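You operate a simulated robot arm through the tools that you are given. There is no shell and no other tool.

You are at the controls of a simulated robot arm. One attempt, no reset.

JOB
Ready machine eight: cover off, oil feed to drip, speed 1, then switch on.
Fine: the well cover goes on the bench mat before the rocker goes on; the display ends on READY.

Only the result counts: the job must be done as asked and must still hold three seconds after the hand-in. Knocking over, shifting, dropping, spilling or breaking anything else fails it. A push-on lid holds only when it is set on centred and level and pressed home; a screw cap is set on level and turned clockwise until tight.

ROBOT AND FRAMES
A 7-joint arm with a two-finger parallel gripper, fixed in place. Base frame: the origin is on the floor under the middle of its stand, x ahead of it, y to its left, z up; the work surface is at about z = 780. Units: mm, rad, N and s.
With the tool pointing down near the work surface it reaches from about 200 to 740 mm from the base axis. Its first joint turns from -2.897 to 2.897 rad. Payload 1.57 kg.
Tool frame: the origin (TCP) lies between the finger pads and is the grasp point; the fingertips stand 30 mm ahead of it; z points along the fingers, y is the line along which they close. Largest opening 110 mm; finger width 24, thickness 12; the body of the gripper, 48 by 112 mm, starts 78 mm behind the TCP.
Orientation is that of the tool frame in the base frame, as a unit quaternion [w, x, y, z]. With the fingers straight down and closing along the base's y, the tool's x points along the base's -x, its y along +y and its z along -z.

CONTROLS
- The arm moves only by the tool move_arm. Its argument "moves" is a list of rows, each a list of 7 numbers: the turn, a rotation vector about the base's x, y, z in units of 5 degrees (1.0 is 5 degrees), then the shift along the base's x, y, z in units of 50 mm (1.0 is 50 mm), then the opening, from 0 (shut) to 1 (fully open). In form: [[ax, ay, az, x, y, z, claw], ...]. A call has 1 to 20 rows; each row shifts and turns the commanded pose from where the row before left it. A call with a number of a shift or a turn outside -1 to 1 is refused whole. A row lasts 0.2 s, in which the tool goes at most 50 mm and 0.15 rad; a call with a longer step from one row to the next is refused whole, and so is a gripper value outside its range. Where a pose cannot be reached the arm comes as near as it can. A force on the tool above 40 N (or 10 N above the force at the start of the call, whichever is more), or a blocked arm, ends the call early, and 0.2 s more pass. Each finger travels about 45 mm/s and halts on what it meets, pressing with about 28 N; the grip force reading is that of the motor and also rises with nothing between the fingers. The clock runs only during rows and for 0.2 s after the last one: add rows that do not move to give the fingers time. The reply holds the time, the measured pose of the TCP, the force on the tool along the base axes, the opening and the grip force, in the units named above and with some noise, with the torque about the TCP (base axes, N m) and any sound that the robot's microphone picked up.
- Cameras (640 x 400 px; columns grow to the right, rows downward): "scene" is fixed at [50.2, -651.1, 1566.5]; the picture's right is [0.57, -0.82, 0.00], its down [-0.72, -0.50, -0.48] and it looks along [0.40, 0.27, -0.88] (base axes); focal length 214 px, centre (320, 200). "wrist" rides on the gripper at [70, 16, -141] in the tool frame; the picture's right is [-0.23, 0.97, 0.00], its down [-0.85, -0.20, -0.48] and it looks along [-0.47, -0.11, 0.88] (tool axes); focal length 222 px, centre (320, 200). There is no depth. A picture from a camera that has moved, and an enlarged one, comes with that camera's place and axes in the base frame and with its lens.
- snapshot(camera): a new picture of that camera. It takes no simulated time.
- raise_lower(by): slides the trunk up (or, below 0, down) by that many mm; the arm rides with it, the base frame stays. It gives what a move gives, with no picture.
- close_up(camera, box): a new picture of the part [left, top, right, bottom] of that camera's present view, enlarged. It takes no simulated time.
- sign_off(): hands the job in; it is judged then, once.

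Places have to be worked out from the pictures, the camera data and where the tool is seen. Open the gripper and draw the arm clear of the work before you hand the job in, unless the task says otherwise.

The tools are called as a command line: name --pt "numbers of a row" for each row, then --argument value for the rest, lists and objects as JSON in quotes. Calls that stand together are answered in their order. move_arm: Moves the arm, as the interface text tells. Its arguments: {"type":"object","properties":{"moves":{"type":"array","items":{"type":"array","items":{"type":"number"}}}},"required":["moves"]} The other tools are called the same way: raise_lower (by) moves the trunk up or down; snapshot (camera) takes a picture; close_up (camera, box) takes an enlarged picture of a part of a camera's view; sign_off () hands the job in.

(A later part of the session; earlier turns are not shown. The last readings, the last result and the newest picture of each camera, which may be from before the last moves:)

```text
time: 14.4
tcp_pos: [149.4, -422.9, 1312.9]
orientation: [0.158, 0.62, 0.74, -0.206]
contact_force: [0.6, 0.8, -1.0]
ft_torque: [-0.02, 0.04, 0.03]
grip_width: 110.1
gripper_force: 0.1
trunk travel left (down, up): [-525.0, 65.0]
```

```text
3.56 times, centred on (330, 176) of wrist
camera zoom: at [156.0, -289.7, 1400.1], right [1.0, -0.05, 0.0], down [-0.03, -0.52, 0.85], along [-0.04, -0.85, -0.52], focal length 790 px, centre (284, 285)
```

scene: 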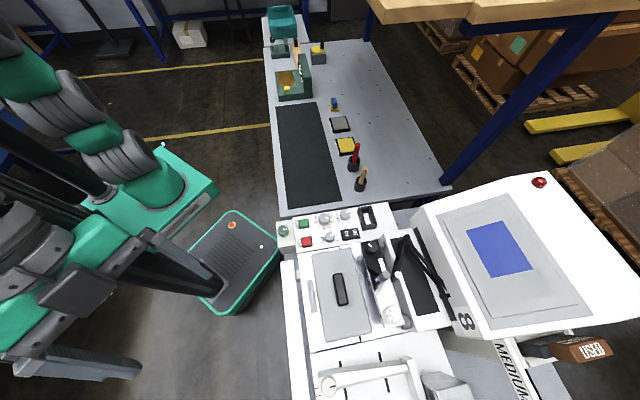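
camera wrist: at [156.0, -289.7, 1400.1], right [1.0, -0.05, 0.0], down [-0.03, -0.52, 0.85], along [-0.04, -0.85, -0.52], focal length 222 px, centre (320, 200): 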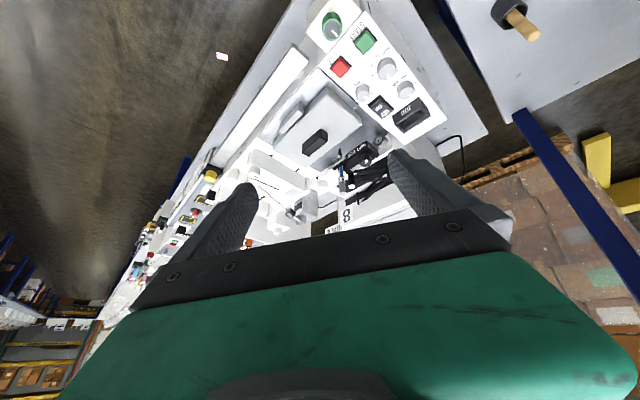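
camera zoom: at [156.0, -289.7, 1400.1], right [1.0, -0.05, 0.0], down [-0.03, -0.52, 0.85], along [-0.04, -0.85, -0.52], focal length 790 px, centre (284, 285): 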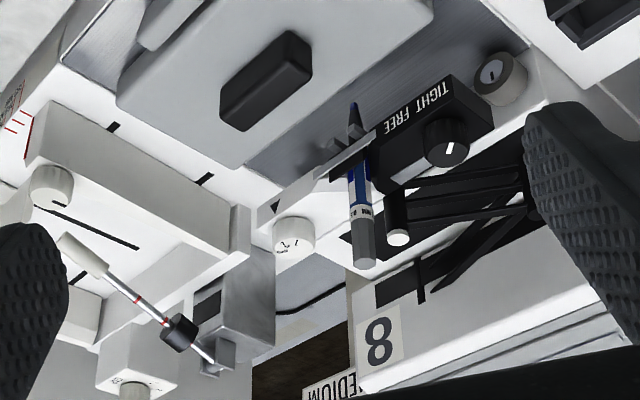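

I see a further white box with a knob and marks at the lower left of this view; I enlarge that and the other dials.

close_up --camera "wrist" --box '[250, 200, 330, 250]'

close_up --camera "wrist" --box '[310, 160, 374, 200]'

close_up --camera "wrist" --box '[360, 110, 424, 150]'

close_up --camera "wrist" --box '[290, 0, 450, 100]'

close_up --camera "wrist" --box '[130, 120, 290, 220]'

```text
8.00 times, centred on (290, 225) of wrist
camera zoom: at [156.0, -289.7, 1400.1], right [1.0, -0.05, 0.0], down [-0.03, -0.52, 0.85], along [-0.04, -0.85, -0.52], focal length 1777 px, centre (560, 0)
```

zoom: 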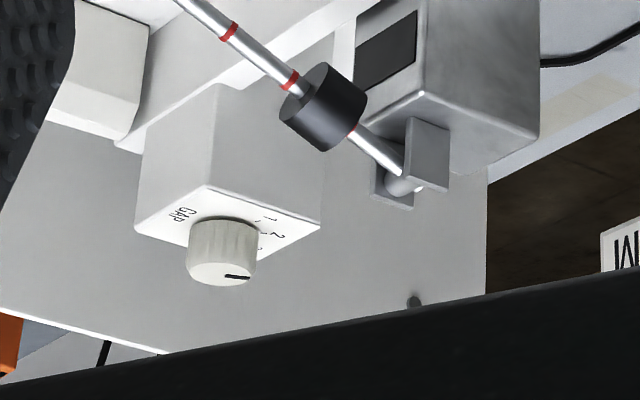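

```text
10.00 times, centred on (342, 180) of wrist
camera zoom: at [156.0, -289.7, 1400.1], right [1.0, -0.05, 0.0], down [-0.03, -0.52, 0.85], along [-0.04, -0.85, -0.52], focal length 2221 px, centre (100, 400)
```

zoom: 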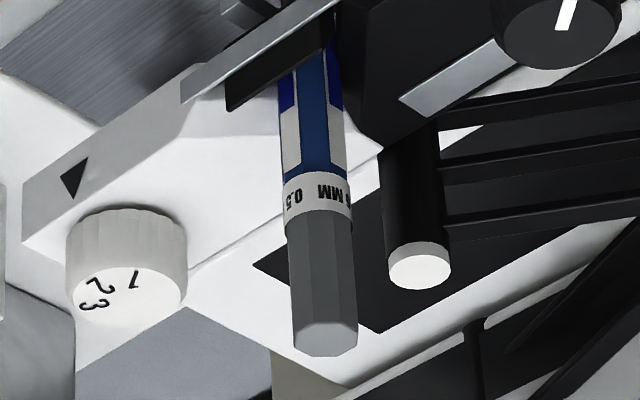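

```text
10.00 times, centred on (392, 130) of wrist
camera zoom: at [156.0, -289.7, 1400.1], right [1.0, -0.05, 0.0], down [-0.03, -0.52, 0.85], along [-0.04, -0.85, -0.52], focal length 2221 px, centre (-400, 900)
```

zoom: 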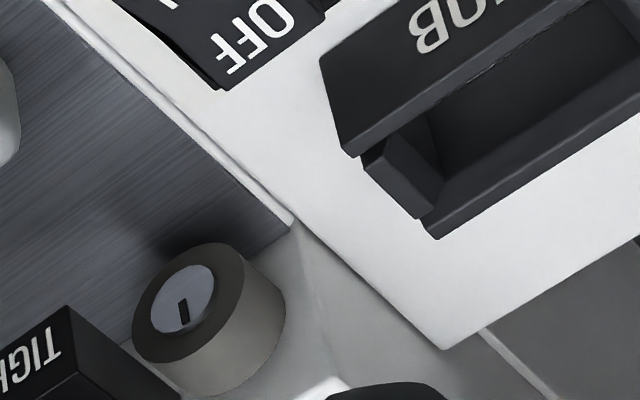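

```text
4.00 times, centred on (370, 50) of wrist
camera zoom: at [156.0, -289.7, 1400.1], right [1.0, -0.05, 0.0], down [-0.03, -0.52, 0.85], along [-0.04, -0.85, -0.52], focal length 888 px, centre (120, 800)
```

zoom: 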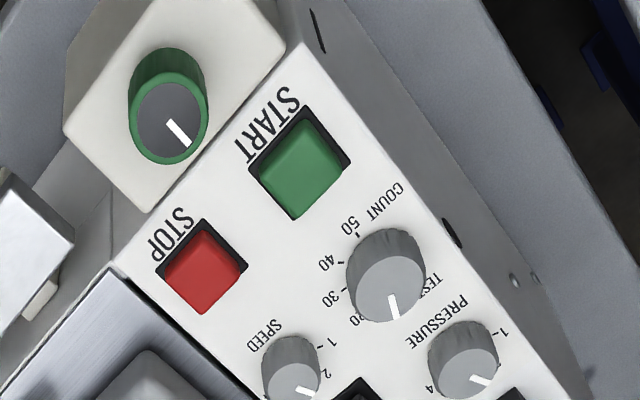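

```text
4.00 times, centred on (210, 170) of wrist
camera zoom: at [156.0, -289.7, 1400.1], right [1.0, -0.05, 0.0], down [-0.03, -0.52, 0.85], along [-0.04, -0.85, -0.52], focal length 888 px, centre (760, 320)
```

zoom: 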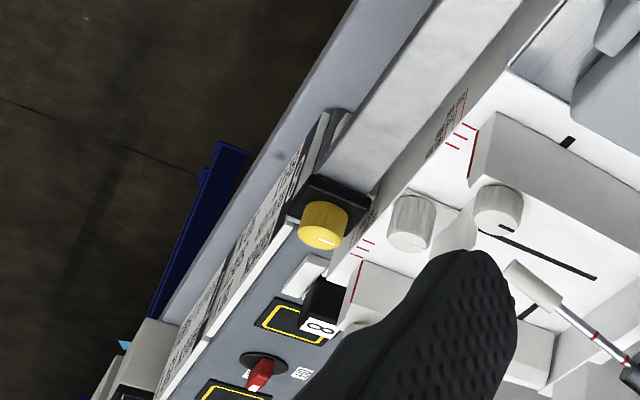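

Still no "drip" label found. I enlarge more of the scene: the gray bar beside the cover, the knob's box, and the rest of the bench and the display console.

close_up --camera "scene" --box '[270, 245, 350, 295]'

close_up --camera "scene" --box '[270, 295, 350, 345]'

close_up --camera "scene" --box '[260, 30, 370, 100]'

close_up --camera "scene" --box '[310, 90, 390, 200]'

close_up --camera "scene" --box '[420, 330, 540, 400]'

```text
8.00 times, centred on (310, 270) of scene
camera zoom: at [50.2, -651.1, 1566.5], right [0.57, -0.82, 0.0], down [-0.72, -0.5, -0.48], along [0.4, 0.27, -0.88], focal length 1716 px, centre (400, -360)
```

zoom: 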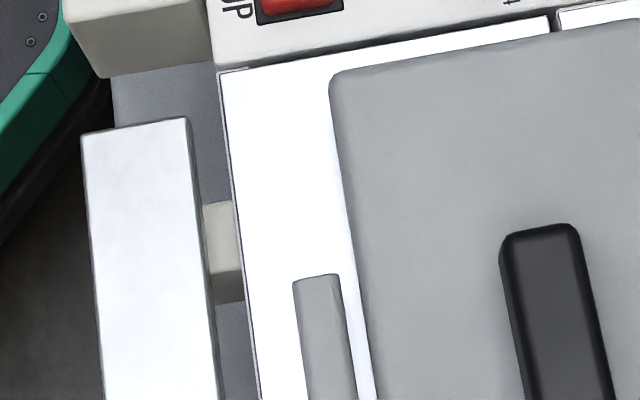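

```text
8.00 times, centred on (310, 320) of scene
camera zoom: at [50.2, -651.1, 1566.5], right [0.57, -0.82, 0.0], down [-0.72, -0.5, -0.48], along [0.4, 0.27, -0.88], focal length 1716 px, centre (400, -760)
```

zoom: 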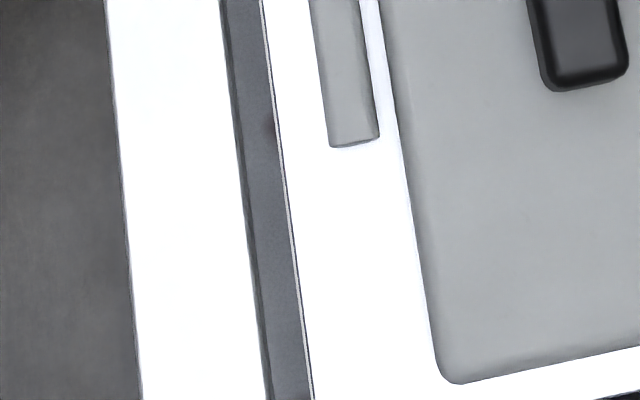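

```text
5.71 times, centred on (315, 65) of scene
camera zoom: at [50.2, -651.1, 1566.5], right [0.57, -0.82, 0.0], down [-0.72, -0.5, -0.48], along [0.4, 0.27, -0.88], focal length 1226 px, centre (349, 971)
```

zoom: 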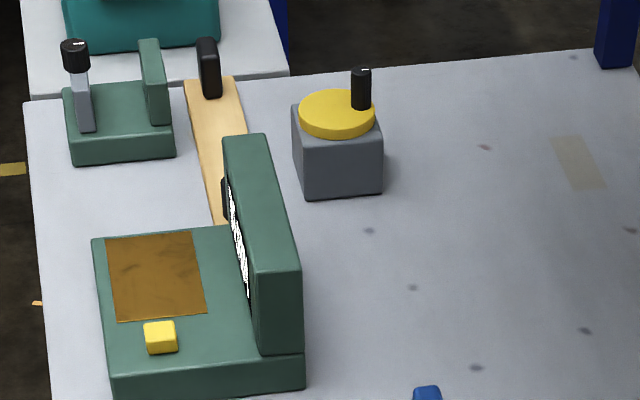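

```text
3.64 times, centred on (350, 145) of scene
camera zoom: at [50.2, -651.1, 1566.5], right [0.57, -0.82, 0.0], down [-0.72, -0.5, -0.48], along [0.4, 0.27, -0.88], focal length 780 px, centre (211, 400)
```

zoom: 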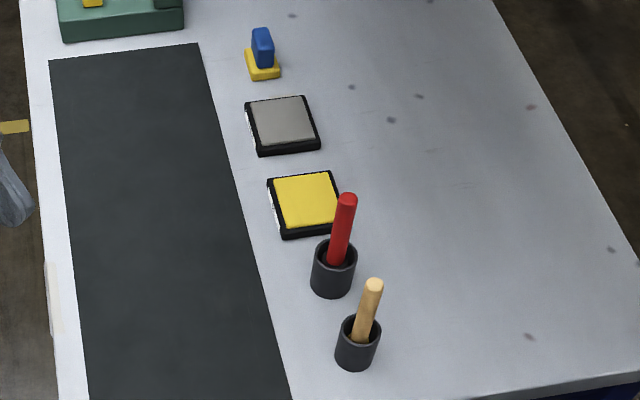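

```text
5.33 times, centred on (480, 365) of scene
camera zoom: at [50.2, -651.1, 1566.5], right [0.57, -0.82, 0.0], down [-0.72, -0.5, -0.48], along [0.4, 0.27, -0.88], focal length 1144 px, centre (-533, -680)
```

zoom: 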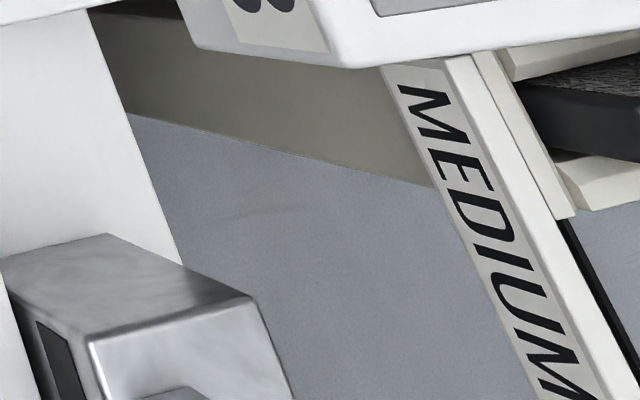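

No printed "drip" anywhere yet; the oil control may be inside the well under the cover, so the cover comes off first as the job orders. Everything lies at 45° to the base; cover ≈200×108 mm centred near (129,-662) with its handle along (0.71,0.71). I level the tool and yaw to -135° above the handle so the fingers close across it.

move_arm --pt "1 -0.05 0 0 -0.3 -0.1 1" --pt "1 -0.05 0 0 -0.3 -0.1 1" --pt "1 -0.05 0 0 -0.3 -0.1 1" --pt "1 -0.05 0 0 -0.3 -0.1 1" --pt "1 -0.05 0 0 -0.3 -0.1 1" --pt "1 -0.05 0 0 -0.3 -0.1 1" --pt "0 0 -1 -0.036 -0.25 0 1" --pt "0 0 -1 -0.036 -0.25 0 1" --pt "0 0 -1 -0.036 -0.25 0 1" --pt "0 0 -1 -0.036 -0.25 0 1" --pt "0 0 -1 -0.036 -0.25 0 1" --pt "0 0 -1 -0.036 -0.25 0 1" --pt "0 0 -1 -0.036 -0.25 0 1" --pt "0 0 -1 -0.036 -0.25 0 1" --pt "0 0 -1 -0.036 -0.25 0 1" --pt "0 0 -1 -0.036 -0.25 0 1" --pt "0 0 -1 -0.036 -0.25 0 1"

snapshot --camera "wrist"

snapshot --camera "scene"

```text
time: 18.0
tcp_pos: [123.9, -592.1, 1221.6]
orientation: [0.0, 0.924, 0.381, 0.0]
contact_force: [-0.6, -0.3, 0.1]
ft_torque: [0.01, 0.0, 0.0]
grip_width: 110.1
gripper_force: 0.1
out of reach, approached as far as the arm can: row 9, 11, 12, 13, 15, 16
trunk travel left (down, up): [-525.0, 65.0]
```

```text
taken
camera wrist: at [184.6, -554.0, 1363.7], right [0.53, -0.85, 0.0], down [-0.75, -0.46, 0.48], along [-0.4, -0.25, -0.88], focal length 222 px, centre (320, 200)
```

wrist: 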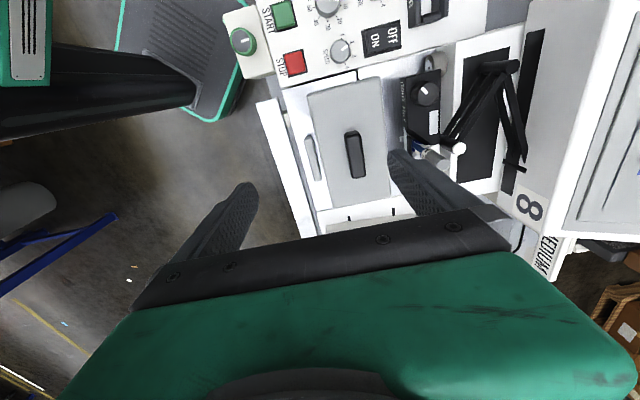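

```text
taken
```

scene: 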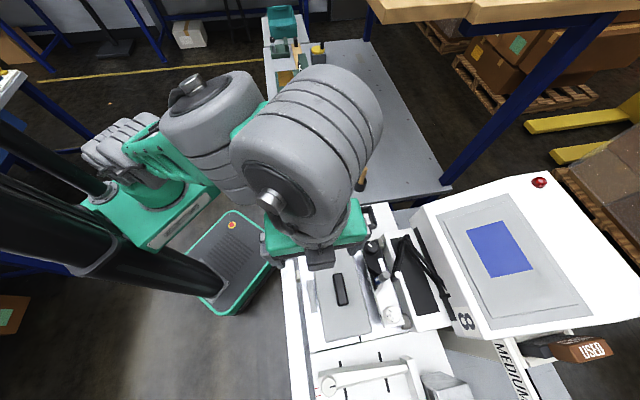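

The fingers now close along (0.70,-0.71), across the handle, but the outward reach at this height is limited to ~605 mm. I look closely at the cover, then raise the trunk to gain reach at height.

close_up --camera "wrist" --box '[270, 60, 450, 172]'

close_up --camera "wrist" --box '[270, 120, 450, 232]'

close_up --camera "wrist" --box '[220, 0, 400, 100]'

raise_lower --by 60

```text
3.56 times, centred on (360, 116) of wrist
camera zoom: at [184.6, -554.0, 1363.7], right [0.53, -0.85, 0.0], down [-0.75, -0.46, 0.48], along [-0.4, -0.25, -0.88], focal length 790 px, centre (178, 499)
```

zoom: 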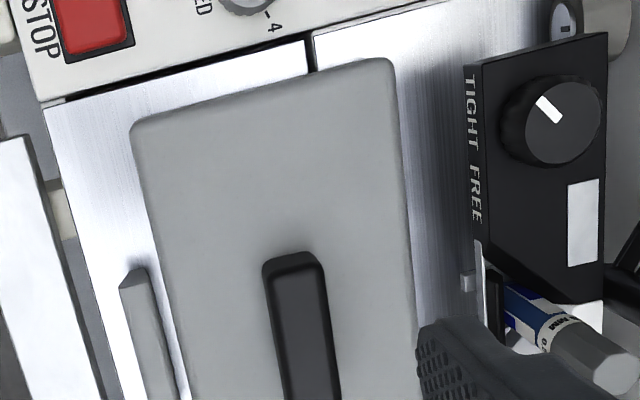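

```text
3.56 times, centred on (360, 176) of wrist
camera zoom: at [184.6, -554.0, 1363.7], right [0.53, -0.85, 0.0], down [-0.75, -0.46, 0.48], along [-0.4, -0.25, -0.88], focal length 790 px, centre (178, 285)
```

zoom: 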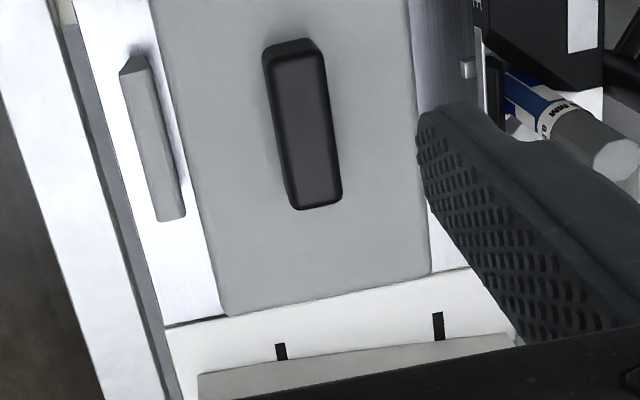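

```text
3.56 times, centred on (310, 50) of wrist
camera zoom: at [184.6, -554.0, 1363.7], right [0.53, -0.85, 0.0], down [-0.75, -0.46, 0.48], along [-0.4, -0.25, -0.88], focal length 790 px, centre (356, 733)
```

zoom: 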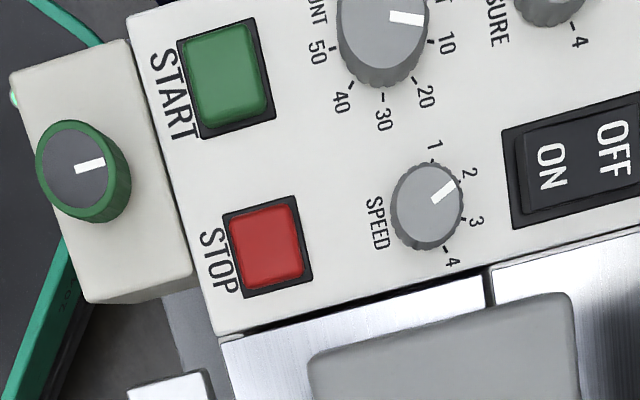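

```text
time: 19.0
tcp_pos: [123.6, -589.9, 1282.1]
orientation: [-0.001, 0.924, 0.383, 0.002]
contact_force: [-0.3, 0.8, 0.2]
ft_torque: [0.03, 0.02, 0.01]
grip_width: 109.9
gripper_force: 0.1
trunk travel left (down, up): [-585.0, 5.0]
```

The speed knob points at 2 and the rocker's OFF/ON lettering is clear. With the trunk up, I descend, half-close the fingers to about 60 mm and move out over the handle.

move_arm --pt "0 0 0 0 0 -0.8 0.6" --pt "0 0 0 0 0 -0.8 0.55" --pt "0 0 0 0 -0.2 -0.8 0.55" --pt "0 0 0 0 -0.4 -0.6 0.55" --pt "0 0 0 0 -0.7 0 0.55"

snapshot --camera "wrist"

close_up --camera "wrist" --box '[200, 80, 440, 230]'

```text
time: 20.2
tcp_pos: [121.2, -655.6, 1131.0]
orientation: [-0.003, 0.924, 0.382, 0.002]
contact_force: [-0.3, -0.1, 0.2]
ft_torque: [0.04, 0.01, 0.01]
grip_width: 60.8
gripper_force: 0.0
trunk travel left (down, up): [-585.0, 5.0]
```

```text
taken
camera wrist: at [182.7, -617.7, 1272.2], right [0.53, -0.85, 0.0], down [-0.75, -0.47, 0.47], along [-0.41, -0.25, -0.88], focal length 222 px, centre (320, 200)
```

wrist: 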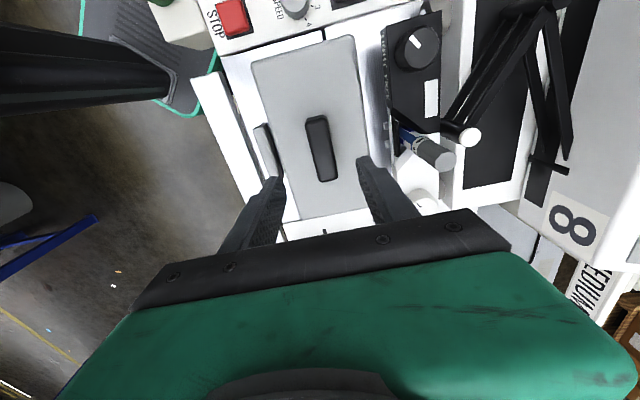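

```text
2.67 times, centred on (320, 155) of wrist
camera zoom: at [182.7, -617.7, 1272.2], right [0.53, -0.85, 0.0], down [-0.75, -0.47, 0.47], along [-0.41, -0.25, -0.88], focal length 592 px, centre (320, 320)
```

zoom: 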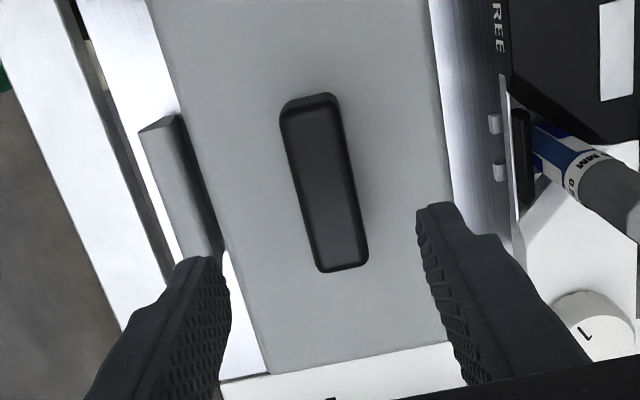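

The handle is seen about 110 mm below the TCP and about 3–4 mm off toward the console side. I correct by +2/-2.5 mm, narrow the opening to 50 mm and descend to z≈1045.

move_arm --pt "0 0 0 0.05 -0.05 -0.5 0.45" --pt "0 0 0 0 0 -0.5 0.45" --pt "0 0 0 0 0 -0.5 0.45" --pt "0 0 0 0 0 -0.22 0.45"

snapshot --camera "wrist"

close_up --camera "wrist" --box '[230, 90, 410, 202]'

snapshot --camera "scene"

```text
time: 21.2
tcp_pos: [124.9, -657.6, 1048.1]
orientation: [0.0, 0.924, 0.382, 0.001]
contact_force: [0.4, -0.1, -0.2]
ft_torque: [-0.02, -0.03, 0.0]
grip_width: 49.3
gripper_force: 0.0
trunk travel left (down, up): [-585.0, 5.0]
```

```text
taken
camera wrist: at [185.3, -620.8, 1189.2], right [0.53, -0.85, 0.0], down [-0.75, -0.46, 0.48], along [-0.4, -0.25, -0.88], focal length 222 px, centre (320, 200)
```

wrist: 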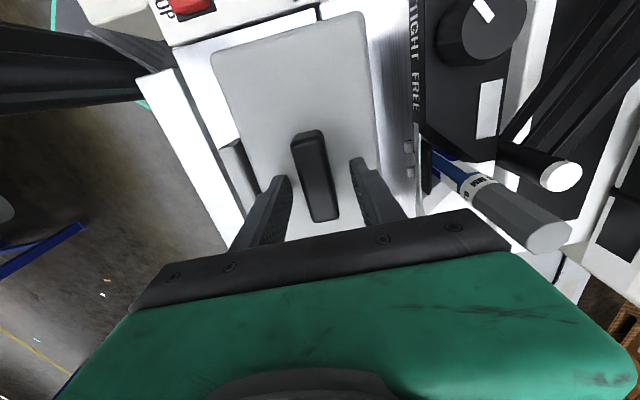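

```text
3.56 times, centred on (320, 146) of wrist
camera zoom: at [185.3, -620.8, 1189.2], right [0.53, -0.85, 0.0], down [-0.75, -0.46, 0.48], along [-0.4, -0.25, -0.88], focal length 790 px, centre (320, 392)
```

zoom: 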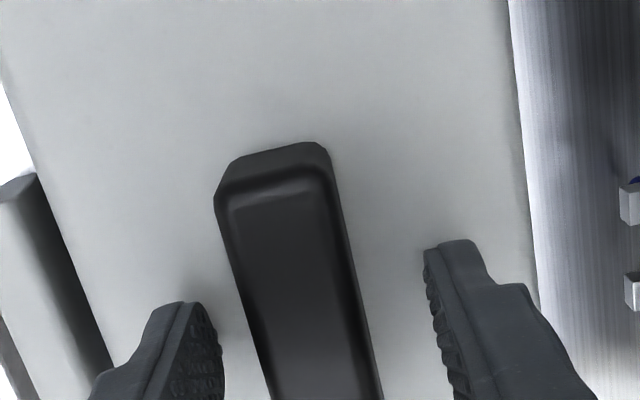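

```text
taken
```

scene: 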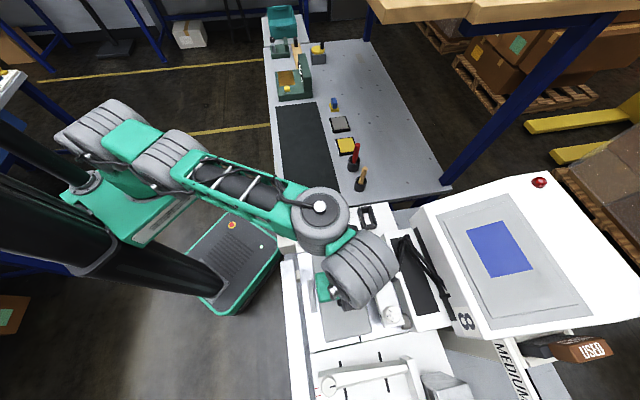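

The fingers straddle the handle, roughly centred (within ~1.5 mm). I lower carefully in small steps toward the cover surface, watching the contact force.

move_arm --pt "0 0 0 -0.02 0.02 -0.1 0.45" --pt "0 0 0 0 0 -0.1 0.45" --pt "0 0 0 0 0 -0.06 0.45" --pt "0 0 0 0 0 -0.06 0.45" --pt "0 0 0 0 0 -0.06 0.45" --pt "0 0 0 0 0 0 0.45"

close_up --camera "wrist" --box '[230, 90, 410, 202]'

```text
time: 22.3
tcp_pos: [125.8, -660.3, 1041.0]
orientation: [0.01, 0.924, 0.382, -0.001]
contact_force: [-1.3, 2.5, 12.5]
ft_torque: [0.45, 0.28, 0.01]
grip_width: 52.3
gripper_force: 1.5
trunk travel left (down, up): [-585.0, 5.0]
stopped in row 5: the force on the tool passed its limit at 44 N (the readings are from after the stop); the commanded pose is now the measured one
```

```text
3.56 times, centred on (320, 146) of wrist
camera zoom: at [185.6, -618.8, 1181.6], right [0.53, -0.85, 0.02], down [-0.75, -0.45, 0.48], along [-0.4, -0.27, -0.88], focal length 790 px, centre (320, 392)
```

zoom: 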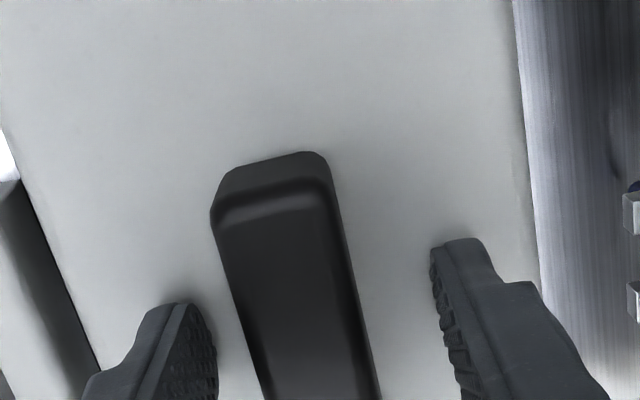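

The fingertips touched the cover at about z≈1010 (tips). I lift 3 mm to unload, then close on the handle.

move_arm --pt "0 0 0 0 0 0.06 0.45" --pt "0 0 0 0 0 0 0.45"

```text
time: 22.9
tcp_pos: [125.3, -658.5, 1039.9]
orientation: [0.008, 0.924, 0.382, -0.001]
contact_force: [-2.5, -0.1, 7.4]
ft_torque: [0.24, 0.15, 0.06]
grip_width: 51.0
gripper_force: 1.1
trunk travel left (down, up): [-585.0, 5.0]
```

Still slight contact and a ~1° tilt picked up from the stop; I lift 3 mm more and correct the tilt.

move_arm --pt "0.17 0.07 0 0 0 0.06 0.45" --pt "0 0 0 0 0 0 0.45"

close_up --camera "wrist" --box '[230, 90, 410, 202]'

```text
time: 23.5
tcp_pos: [124.1, -658.9, 1042.8]
orientation: [-0.001, 0.924, 0.383, 0.0]
contact_force: [0.4, 0.1, -0.1]
ft_torque: [0.03, 0.0, -0.02]
grip_width: 49.2
gripper_force: 0.1
trunk travel left (down, up): [-585.0, 5.0]
```

```text
3.56 times, centred on (320, 146) of wrist
camera zoom: at [186.7, -621.5, 1184.3], right [0.53, -0.85, 0.0], down [-0.74, -0.46, 0.48], along [-0.41, -0.25, -0.88], focal length 790 px, centre (320, 392)
```

zoom: 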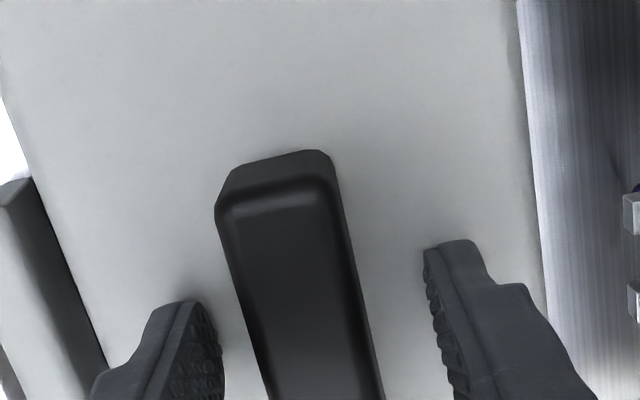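

Contact is gone and the tool is level with the fingertips just above the cover. I close the gripper on the handle and wait.

move_arm --pt "0 0 0 0 0 0 0.1" --pt "0 0 0 0 0 0 0.1" --pt "0 0 0 0 0 0 0.1" --pt "0 0 0 0 0 0 0.1" --pt "0 0 0 0 0 0 0.1"

close_up --camera "wrist" --box '[230, 90, 410, 202]'

```text
time: 24.7
tcp_pos: [124.6, -659.2, 1043.7]
orientation: [-0.001, 0.924, 0.382, -0.001]
contact_force: [0.6, -0.3, -0.7]
ft_torque: [-0.07, -0.06, 0.03]
grip_width: 23.3
gripper_force: 28.1
trunk travel left (down, up): [-585.0, 5.0]
```

```text
3.56 times, centred on (320, 146) of wrist
camera zoom: at [186.5, -621.4, 1184.8], right [0.53, -0.85, 0.0], down [-0.74, -0.46, 0.48], along [-0.41, -0.25, -0.88], focal length 790 px, centre (320, 392)
```

zoom: 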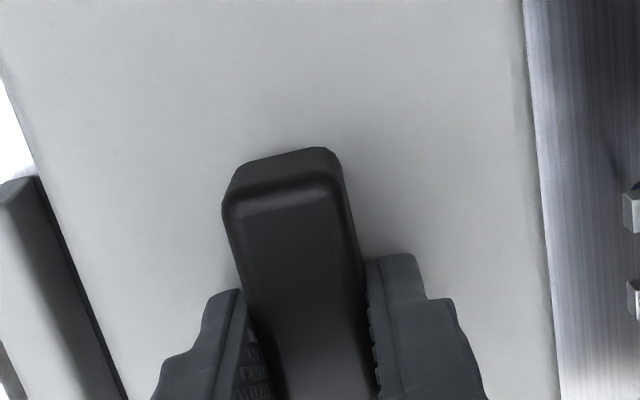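

The handle is held (23.3 mm, 28 N). I lift slowly straight up, watching the force.

move_arm --pt "0 0 0 0 0 0.06 0.1" --pt "0 0 0 0 0 0.1 0.1" --pt "0 0 0 0 0 0.15 0.1" --pt "0 0 0 0 0 0.2 0.1" --pt "0 0 0 0 0 0.2 0.1"

snapshot --camera "wrist"

snapshot --camera "scene"

```text
time: 25.9
tcp_pos: [125.7, -660.2, 1078.2]
orientation: [-0.001, 0.924, 0.382, 0.0]
contact_force: [-0.2, 0.0, -1.1]
ft_torque: [-0.01, 0.0, -0.01]
grip_width: 23.5
gripper_force: 27.8
trunk travel left (down, up): [-585.0, 5.0]
```

```text
taken
camera wrist: at [186.8, -621.3, 1220.2], right [0.53, -0.85, 0.0], down [-0.74, -0.46, 0.48], along [-0.41, -0.25, -0.88], focal length 222 px, centre (320, 200)
```

wrist: 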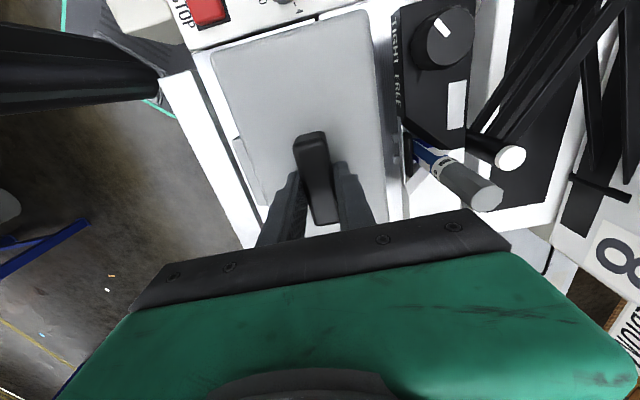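

```text
taken
```

scene: 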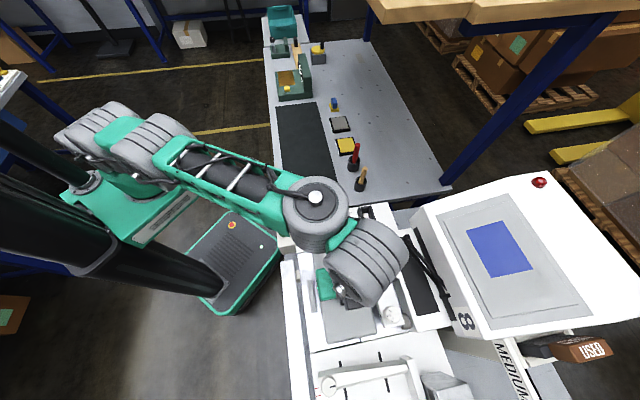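

The cover came up with the gripper. I raise further while drawing slightly toward the robot, clear of the pen and TIGHT/FREE block.

move_arm --pt "0 0 0 -0.15 0.15 0.4 0.1" --pt "0 0 0 -0.25 0.25 0.5 0.1" --pt "0 0 0 -0.25 0.25 0.5 0.1" --pt "0 0 0 0 0 0.3 0.1"

snapshot --camera "wrist"

snapshot --camera "scene"

```text
time: 26.9
tcp_pos: [91.8, -627.9, 1163.5]
orientation: [-0.001, 0.924, 0.383, 0.0]
contact_force: [-0.6, 0.9, -1.0]
ft_torque: [-0.03, -0.04, -0.01]
grip_width: 23.2
gripper_force: 27.6
trunk travel left (down, up): [-585.0, 5.0]
```

```text
taken
camera wrist: at [153.1, -589.5, 1305.1], right [0.53, -0.85, 0.0], down [-0.75, -0.46, 0.48], along [-0.41, -0.25, -0.88], focal length 222 px, centre (320, 200)
```

wrist: 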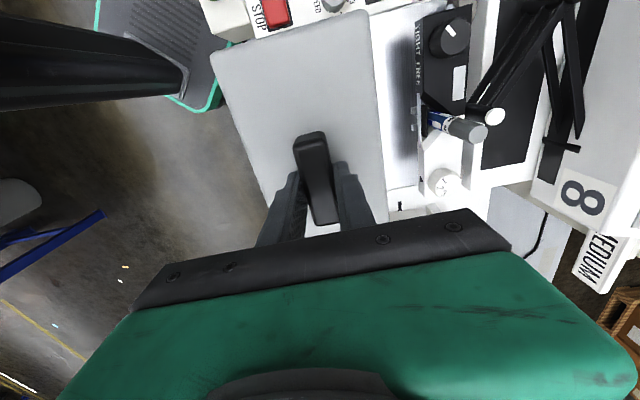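

```text
taken
```

scene: 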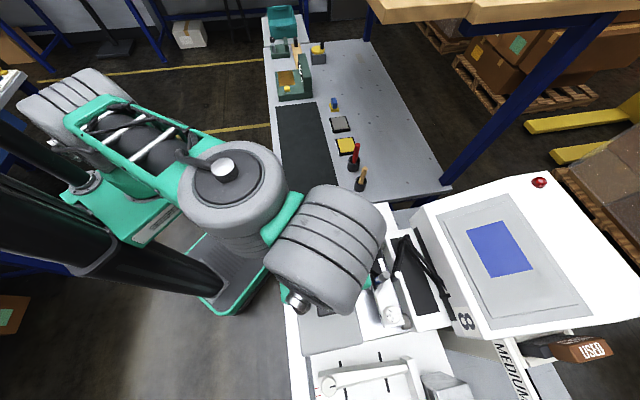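

The cover is well clear of the machine. I now carry it along (0.71,0.71) toward the bench mat, keeping it level.

move_arm --pt "0 0 0 0.3 0.3 0 0.1" --pt "0 0 0 0.45 0.45 0 0.1" --pt "0 0 0 0.45 0.45 0 0.1" --pt "0 0 0 0.45 0.45 0 0.1" --pt "0 0 0 0.45 0.45 0 0.1" --pt "0 0 0 0.45 0.45 0 0.1" --pt "0 0 0 0.45 0.45 0 0.1" --pt "0 0 0 0.45 0.45 0 0.1" --pt "0 0 0 0.45 0.45 0 0.1" --pt "0 0 0 0.3 0.3 0 0.1"

snapshot --camera "wrist"

snapshot --camera "scene"

```text
time: 29.1
tcp_pos: [306.0, -416.6, 1164.5]
orientation: [-0.001, 0.924, 0.382, -0.001]
contact_force: [0.3, -0.1, -1.4]
ft_torque: [0.01, 0.02, 0.01]
grip_width: 23.3
gripper_force: 28.7
trunk travel left (down, up): [-585.0, 5.0]
```

```text
taken
camera wrist: at [366.0, -378.5, 1306.0], right [0.53, -0.85, 0.0], down [-0.74, -0.46, 0.48], along [-0.41, -0.25, -0.88], focal length 222 px, centre (320, 200)
```

wrist: 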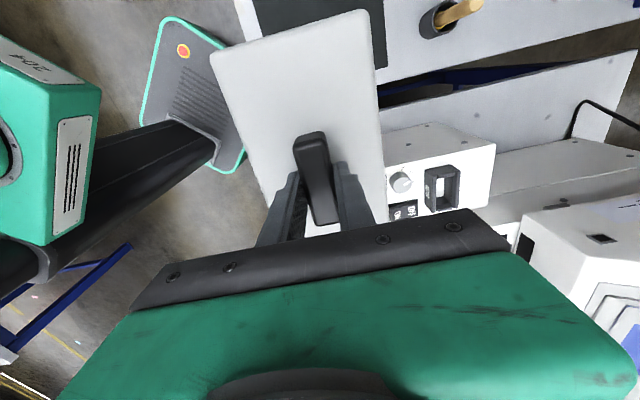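

```text
taken
```

scene: 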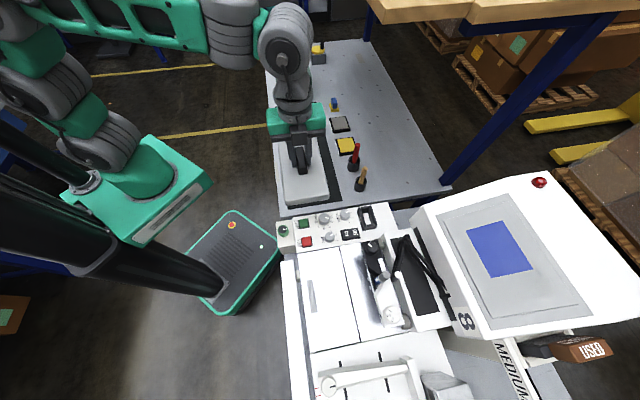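

The reading shows the grip steady. I continue to a spot over the mat centre line near (535,-252), and look at the uncovered machine meanwhile.

move_arm --pt "0 0 0 0.4 0.3 0 0.1" --pt "0 0 0 0.57 0.41 0 0.1" --pt "0 0 0 0.57 0.41 0 0.1" --pt "0 0 0 0.57 0.41 0 0.1" --pt "0 0 0 0.57 0.41 -0.2 0.1" --pt "0 0 0 0.57 0.41 -0.4 0.1" --pt "0 0 0 0.57 0.41 -0.4 0.1" --pt "0 0 0 0.57 0.41 -0.4 0.1" --pt "0 0 0 0.17 0.11 -0.4 0.1"

snapshot --camera "wrist"

snapshot --camera "scene"

close_up --camera "scene" --box '[270, 200, 430, 300]'

close_up --camera "scene" --box '[280, 240, 400, 360]'

```text
time: 31.1
tcp_pos: [531.0, -252.3, 1073.6]
orientation: [0.0, 0.924, 0.383, -0.001]
contact_force: [-0.3, 0.2, -0.6]
ft_torque: [0.02, 0.03, 0.0]
grip_width: 23.4
gripper_force: 27.7
trunk travel left (down, up): [-585.0, 5.0]
```

```text
taken
camera wrist: at [592.1, -214.1, 1215.4], right [0.53, -0.85, 0.0], down [-0.74, -0.46, 0.48], along [-0.41, -0.25, -0.88], focal length 222 px, centre (320, 200)
```

wrist: 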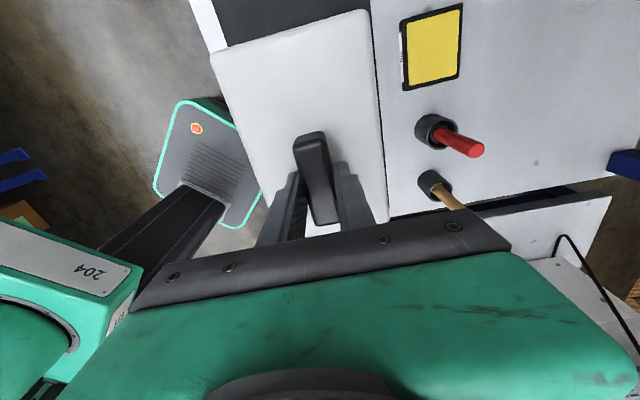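

```text
taken
```

scene: 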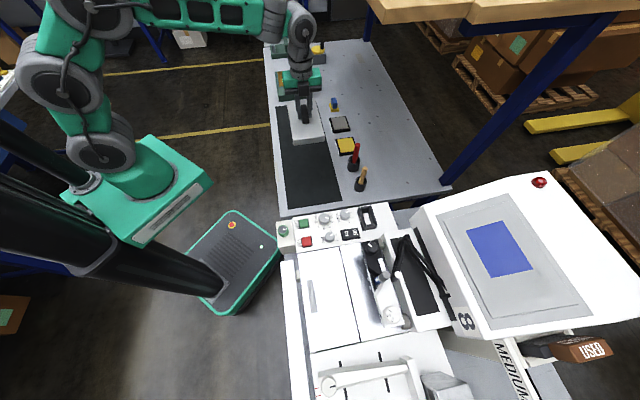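

```text
4.00 times, centred on (350, 250) of scene
camera zoom: at [50.2, -651.1, 1566.5], right [0.57, -0.82, 0.0], down [-0.72, -0.5, -0.48], along [0.4, 0.27, -0.88], focal length 858 px, centre (200, 0)
```

zoom: 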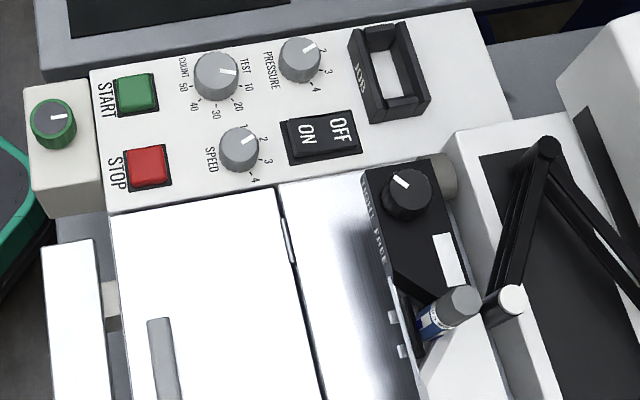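

```text
3.33 times, centred on (340, 300) of scene
camera zoom: at [50.2, -651.1, 1566.5], right [0.57, -0.82, 0.0], down [-0.72, -0.5, -0.48], along [0.4, 0.27, -0.88], focal length 715 px, centre (253, -133)
```

zoom: 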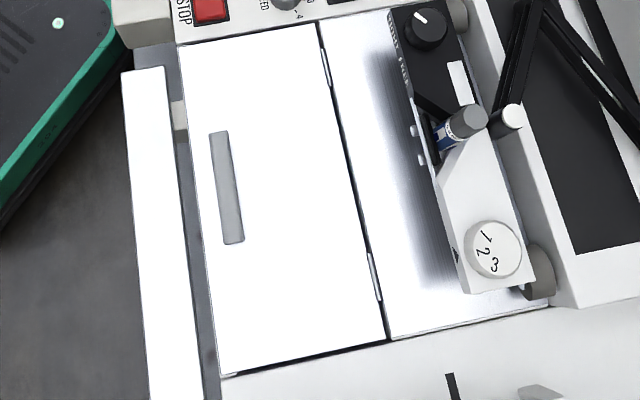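

Removing the lid shows a steel bed with a seam. The cover is now over the mat (mat spans across-axis ≈440–667, cover centred at ≈554). I lower it toward the mat to about z=860.

move_arm --pt "0 0 0 0 0 -0.5 0.1" --pt "0 0 0 0 0 -0.7 0.1" --pt "0 0 0 0 0 -0.7 0.1" --pt "0 0 0 0 0 -0.7 0.1" --pt "0 0 0 0 0 -0.7 0.1" --pt "0 0 0 0 0 -0.6 0.1" --pt "0 0 0 0 0 -0.3 0.1"

snapshot --camera "wrist"

snapshot --camera "scene"

```text
time: 32.7
tcp_pos: [530.9, -254.7, 865.2]
orientation: [-0.001, 0.924, 0.383, 0.0]
contact_force: [-0.5, 0.7, -1.2]
ft_torque: [0.0, 0.0, 0.0]
grip_width: 23.5
gripper_force: 28.0
trunk travel left (down, up): [-585.0, 5.0]
```

```text
taken
camera wrist: at [592.2, -216.9, 1006.9], right [0.53, -0.85, 0.0], down [-0.75, -0.46, 0.48], along [-0.41, -0.25, -0.88], focal length 222 px, centre (320, 200)
```

wrist: 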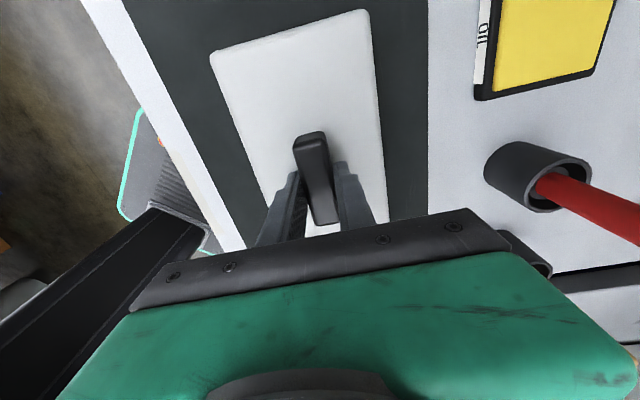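

```text
taken
```

scene: 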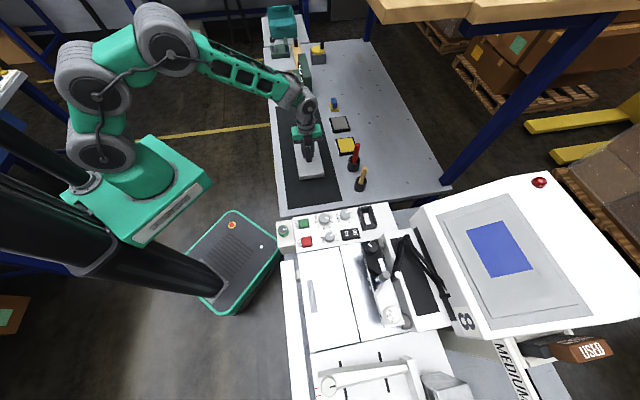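

The cover hangs centred over the mat. I go down in small steps until the reading shows it touching.

move_arm --pt "0 0 0 0 0 -0.15 0.1" --pt "0 0 0 0 0 -0.15 0.1" --pt "0 0 0 0 0 -0.1 0.1" --pt "0 0 0 0 0 -0.1 0.1" --pt "0 0 0 0 0 -0.06 0.1" --pt "0 0 0 0 0 -0.06 0.1"

snapshot --camera "scene"

close_up --camera "scene" --box '[260, 100, 380, 220]'

```text
time: 33.8
tcp_pos: [529.6, -253.1, 843.8]
orientation: [0.0, 0.924, 0.383, 0.0]
contact_force: [-10.9, 4.8, 18.6]
ft_torque: [0.45, 0.59, 0.14]
grip_width: 23.2
gripper_force: 27.9
trunk travel left (down, up): [-585.0, 5.0]
stopped in row 5: the force on the tool passed its limit at 44 N (the readings are from after the stop); the commanded pose is now the measured one
```

```text
taken
```

scene: 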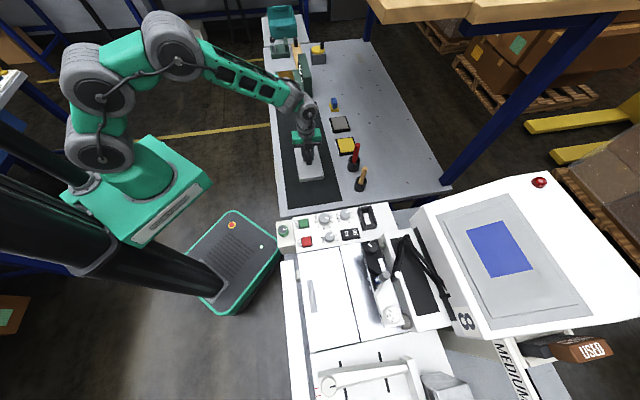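

```text
3.33 times, centred on (320, 160) of scene
camera zoom: at [50.2, -651.1, 1566.5], right [0.57, -0.82, 0.0], down [-0.72, -0.5, -0.48], along [0.4, 0.27, -0.88], focal length 715 px, centre (320, 333)
```

zoom: 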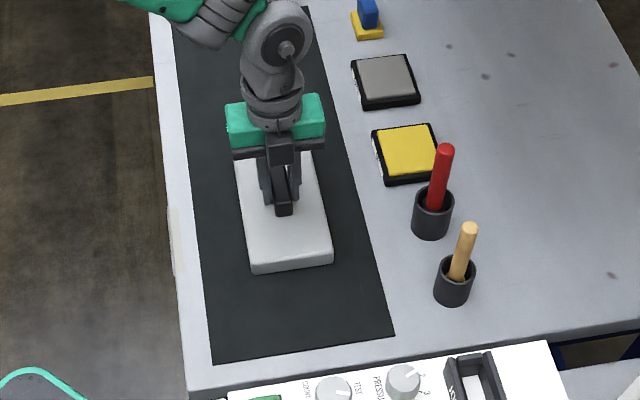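

The cover touched the mat at TCP z≈844 and stands flat on it. I ease up slightly to unload and open the fingers to 50 mm.

move_arm --pt "0 0 0 0 0 0.03 0.1" --pt "0 0 0 0 0 0 0.25" --pt "0 0 0 0 0 0 0.35" --pt "0 0 0 0 0 0 0.45" --pt "0 0 0 0 0 0 0.45" --pt "0 0 0 0 0 0 0.45"

close_up --camera "wrist" --box '[200, 80, 440, 230]'

```text
time: 35.2
tcp_pos: [532.3, -254.0, 844.0]
orientation: [0.002, 0.924, 0.382, 0.0]
contact_force: [5.9, -3.7, 11.9]
ft_torque: [0.14, 0.07, -0.02]
grip_width: 43.5
gripper_force: 0.1
trunk travel left (down, up): [-585.0, 5.0]
```

```text
2.67 times, centred on (320, 155) of wrist
camera zoom: at [593.9, -216.2, 985.8], right [0.53, -0.85, 0.0], down [-0.75, -0.46, 0.48], along [-0.4, -0.25, -0.88], focal length 592 px, centre (320, 320)
```

zoom: 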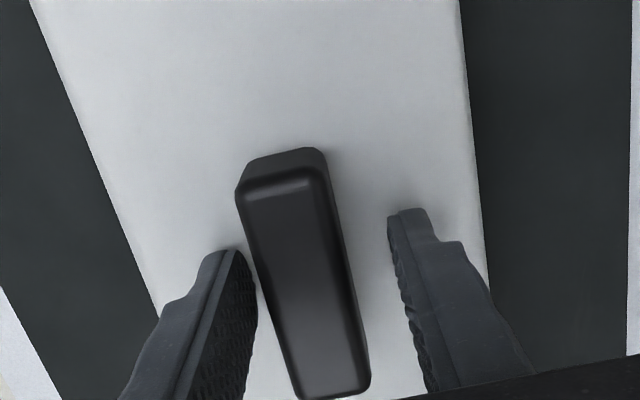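

The handle is released; the fingertips still lightly press the cover. I raise straight up in small steps.

move_arm --pt "0 0 0 0 0 0.06 0.45" --pt "0 0 0 0 0 0.06 0.45" --pt "0 0 0 0 0 0.1 0.45" --pt "0 0 0 0 0 0.2 0.45" --pt "0 0 0 0 0 0.5 0.45" --pt "0 0 0 0 0 0.8 0.45" --pt "0 0 0 0 0 0.8 0.45"

snapshot --camera "wrist"

close_up --camera "scene" --box '[260, 100, 380, 220]'

```text
time: 36.8
tcp_pos: [531.8, -256.1, 970.9]
orientation: [0.0, 0.924, 0.382, 0.0]
contact_force: [-0.5, 0.6, -0.2]
ft_torque: [0.0, -0.01, 0.02]
grip_width: 49.3
gripper_force: 0.1
trunk travel left (down, up): [-585.0, 5.0]
```

```text
taken
camera wrist: at [593.4, -218.0, 1112.0], right [0.53, -0.85, 0.0], down [-0.75, -0.46, 0.48], along [-0.41, -0.25, -0.88], focal length 222 px, centre (320, 200)
```

wrist: 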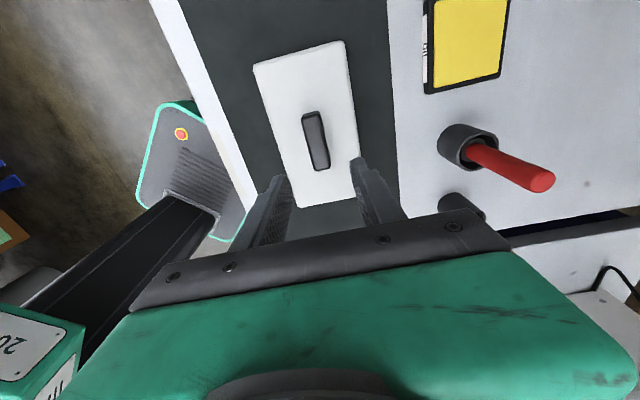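

```text
3.33 times, centred on (320, 160) of scene
camera zoom: at [50.2, -651.1, 1566.5], right [0.57, -0.82, 0.0], down [-0.72, -0.5, -0.48], along [0.4, 0.27, -0.88], focal length 715 px, centre (320, 333)
```

zoom: 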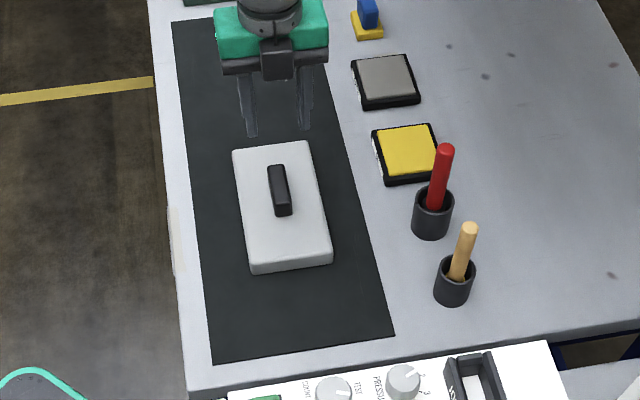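

The cover rests flat on the mat. Now I go back over the panel's green-ringed knob (about (170,-447)) for a close inspection of its surroundings.

move_arm --pt "0 0 0 0 0 0.9 0.6" --pt "0 0 0 0 0 0.9 0.7" --pt "0 0 0 -0.3 -0.15 0.9 0.8" --pt "0 0 0 -0.75 -0.4 0.4 0.9" --pt "0 0 0 -0.8 -0.42 0 1" --pt "0 0 0 -0.8 -0.42 0 1" --pt "0 0 0 -0.8 -0.42 0 1" --pt "0 0 0 -0.8 -0.42 0 1" --pt "0 0 0 -0.8 -0.42 0 1" --pt "0 0 0 -0.8 -0.42 -0.2 1" --pt "0 0 0 -0.8 -0.42 -0.2 1" --pt "0 0 0 -0.5 -0.3 -0.2 1"

snapshot --camera "wrist"

close_up --camera "wrist" --box '[230, 80, 430, 205]'

```text
time: 39.4
tcp_pos: [174.1, -444.7, 1094.9]
orientation: [0.001, 0.924, 0.383, 0.001]
contact_force: [0.4, 0.9, 0.1]
ft_torque: [0.01, 0.0, -0.03]
grip_width: 110.0
gripper_force: 0.1
trunk travel left (down, up): [-585.0, 5.0]
```

```text
taken
camera wrist: at [234.8, -406.3, 1236.3], right [0.53, -0.85, 0.0], down [-0.75, -0.46, 0.48], along [-0.41, -0.25, -0.88], focal length 222 px, centre (320, 200)
```

wrist: 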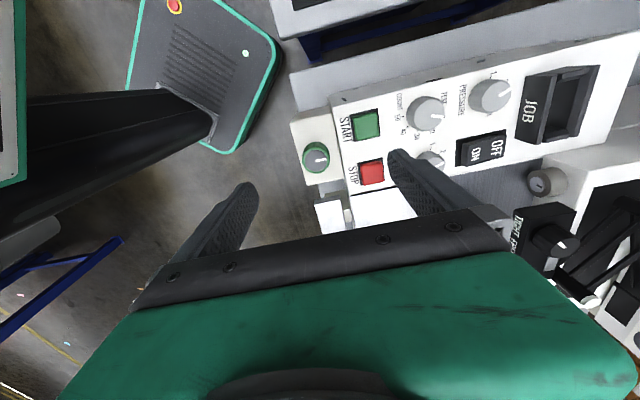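

```text
3.20 times, centred on (330, 142) of wrist
camera zoom: at [234.8, -406.3, 1236.3], right [0.53, -0.85, 0.0], down [-0.75, -0.46, 0.48], along [-0.41, -0.25, -0.88], focal length 711 px, centre (288, 384)
```

zoom: 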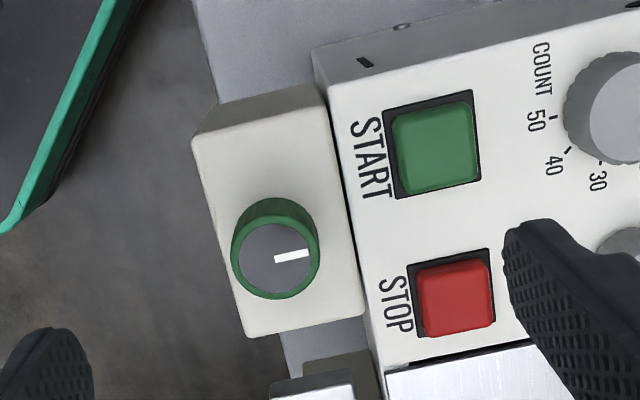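

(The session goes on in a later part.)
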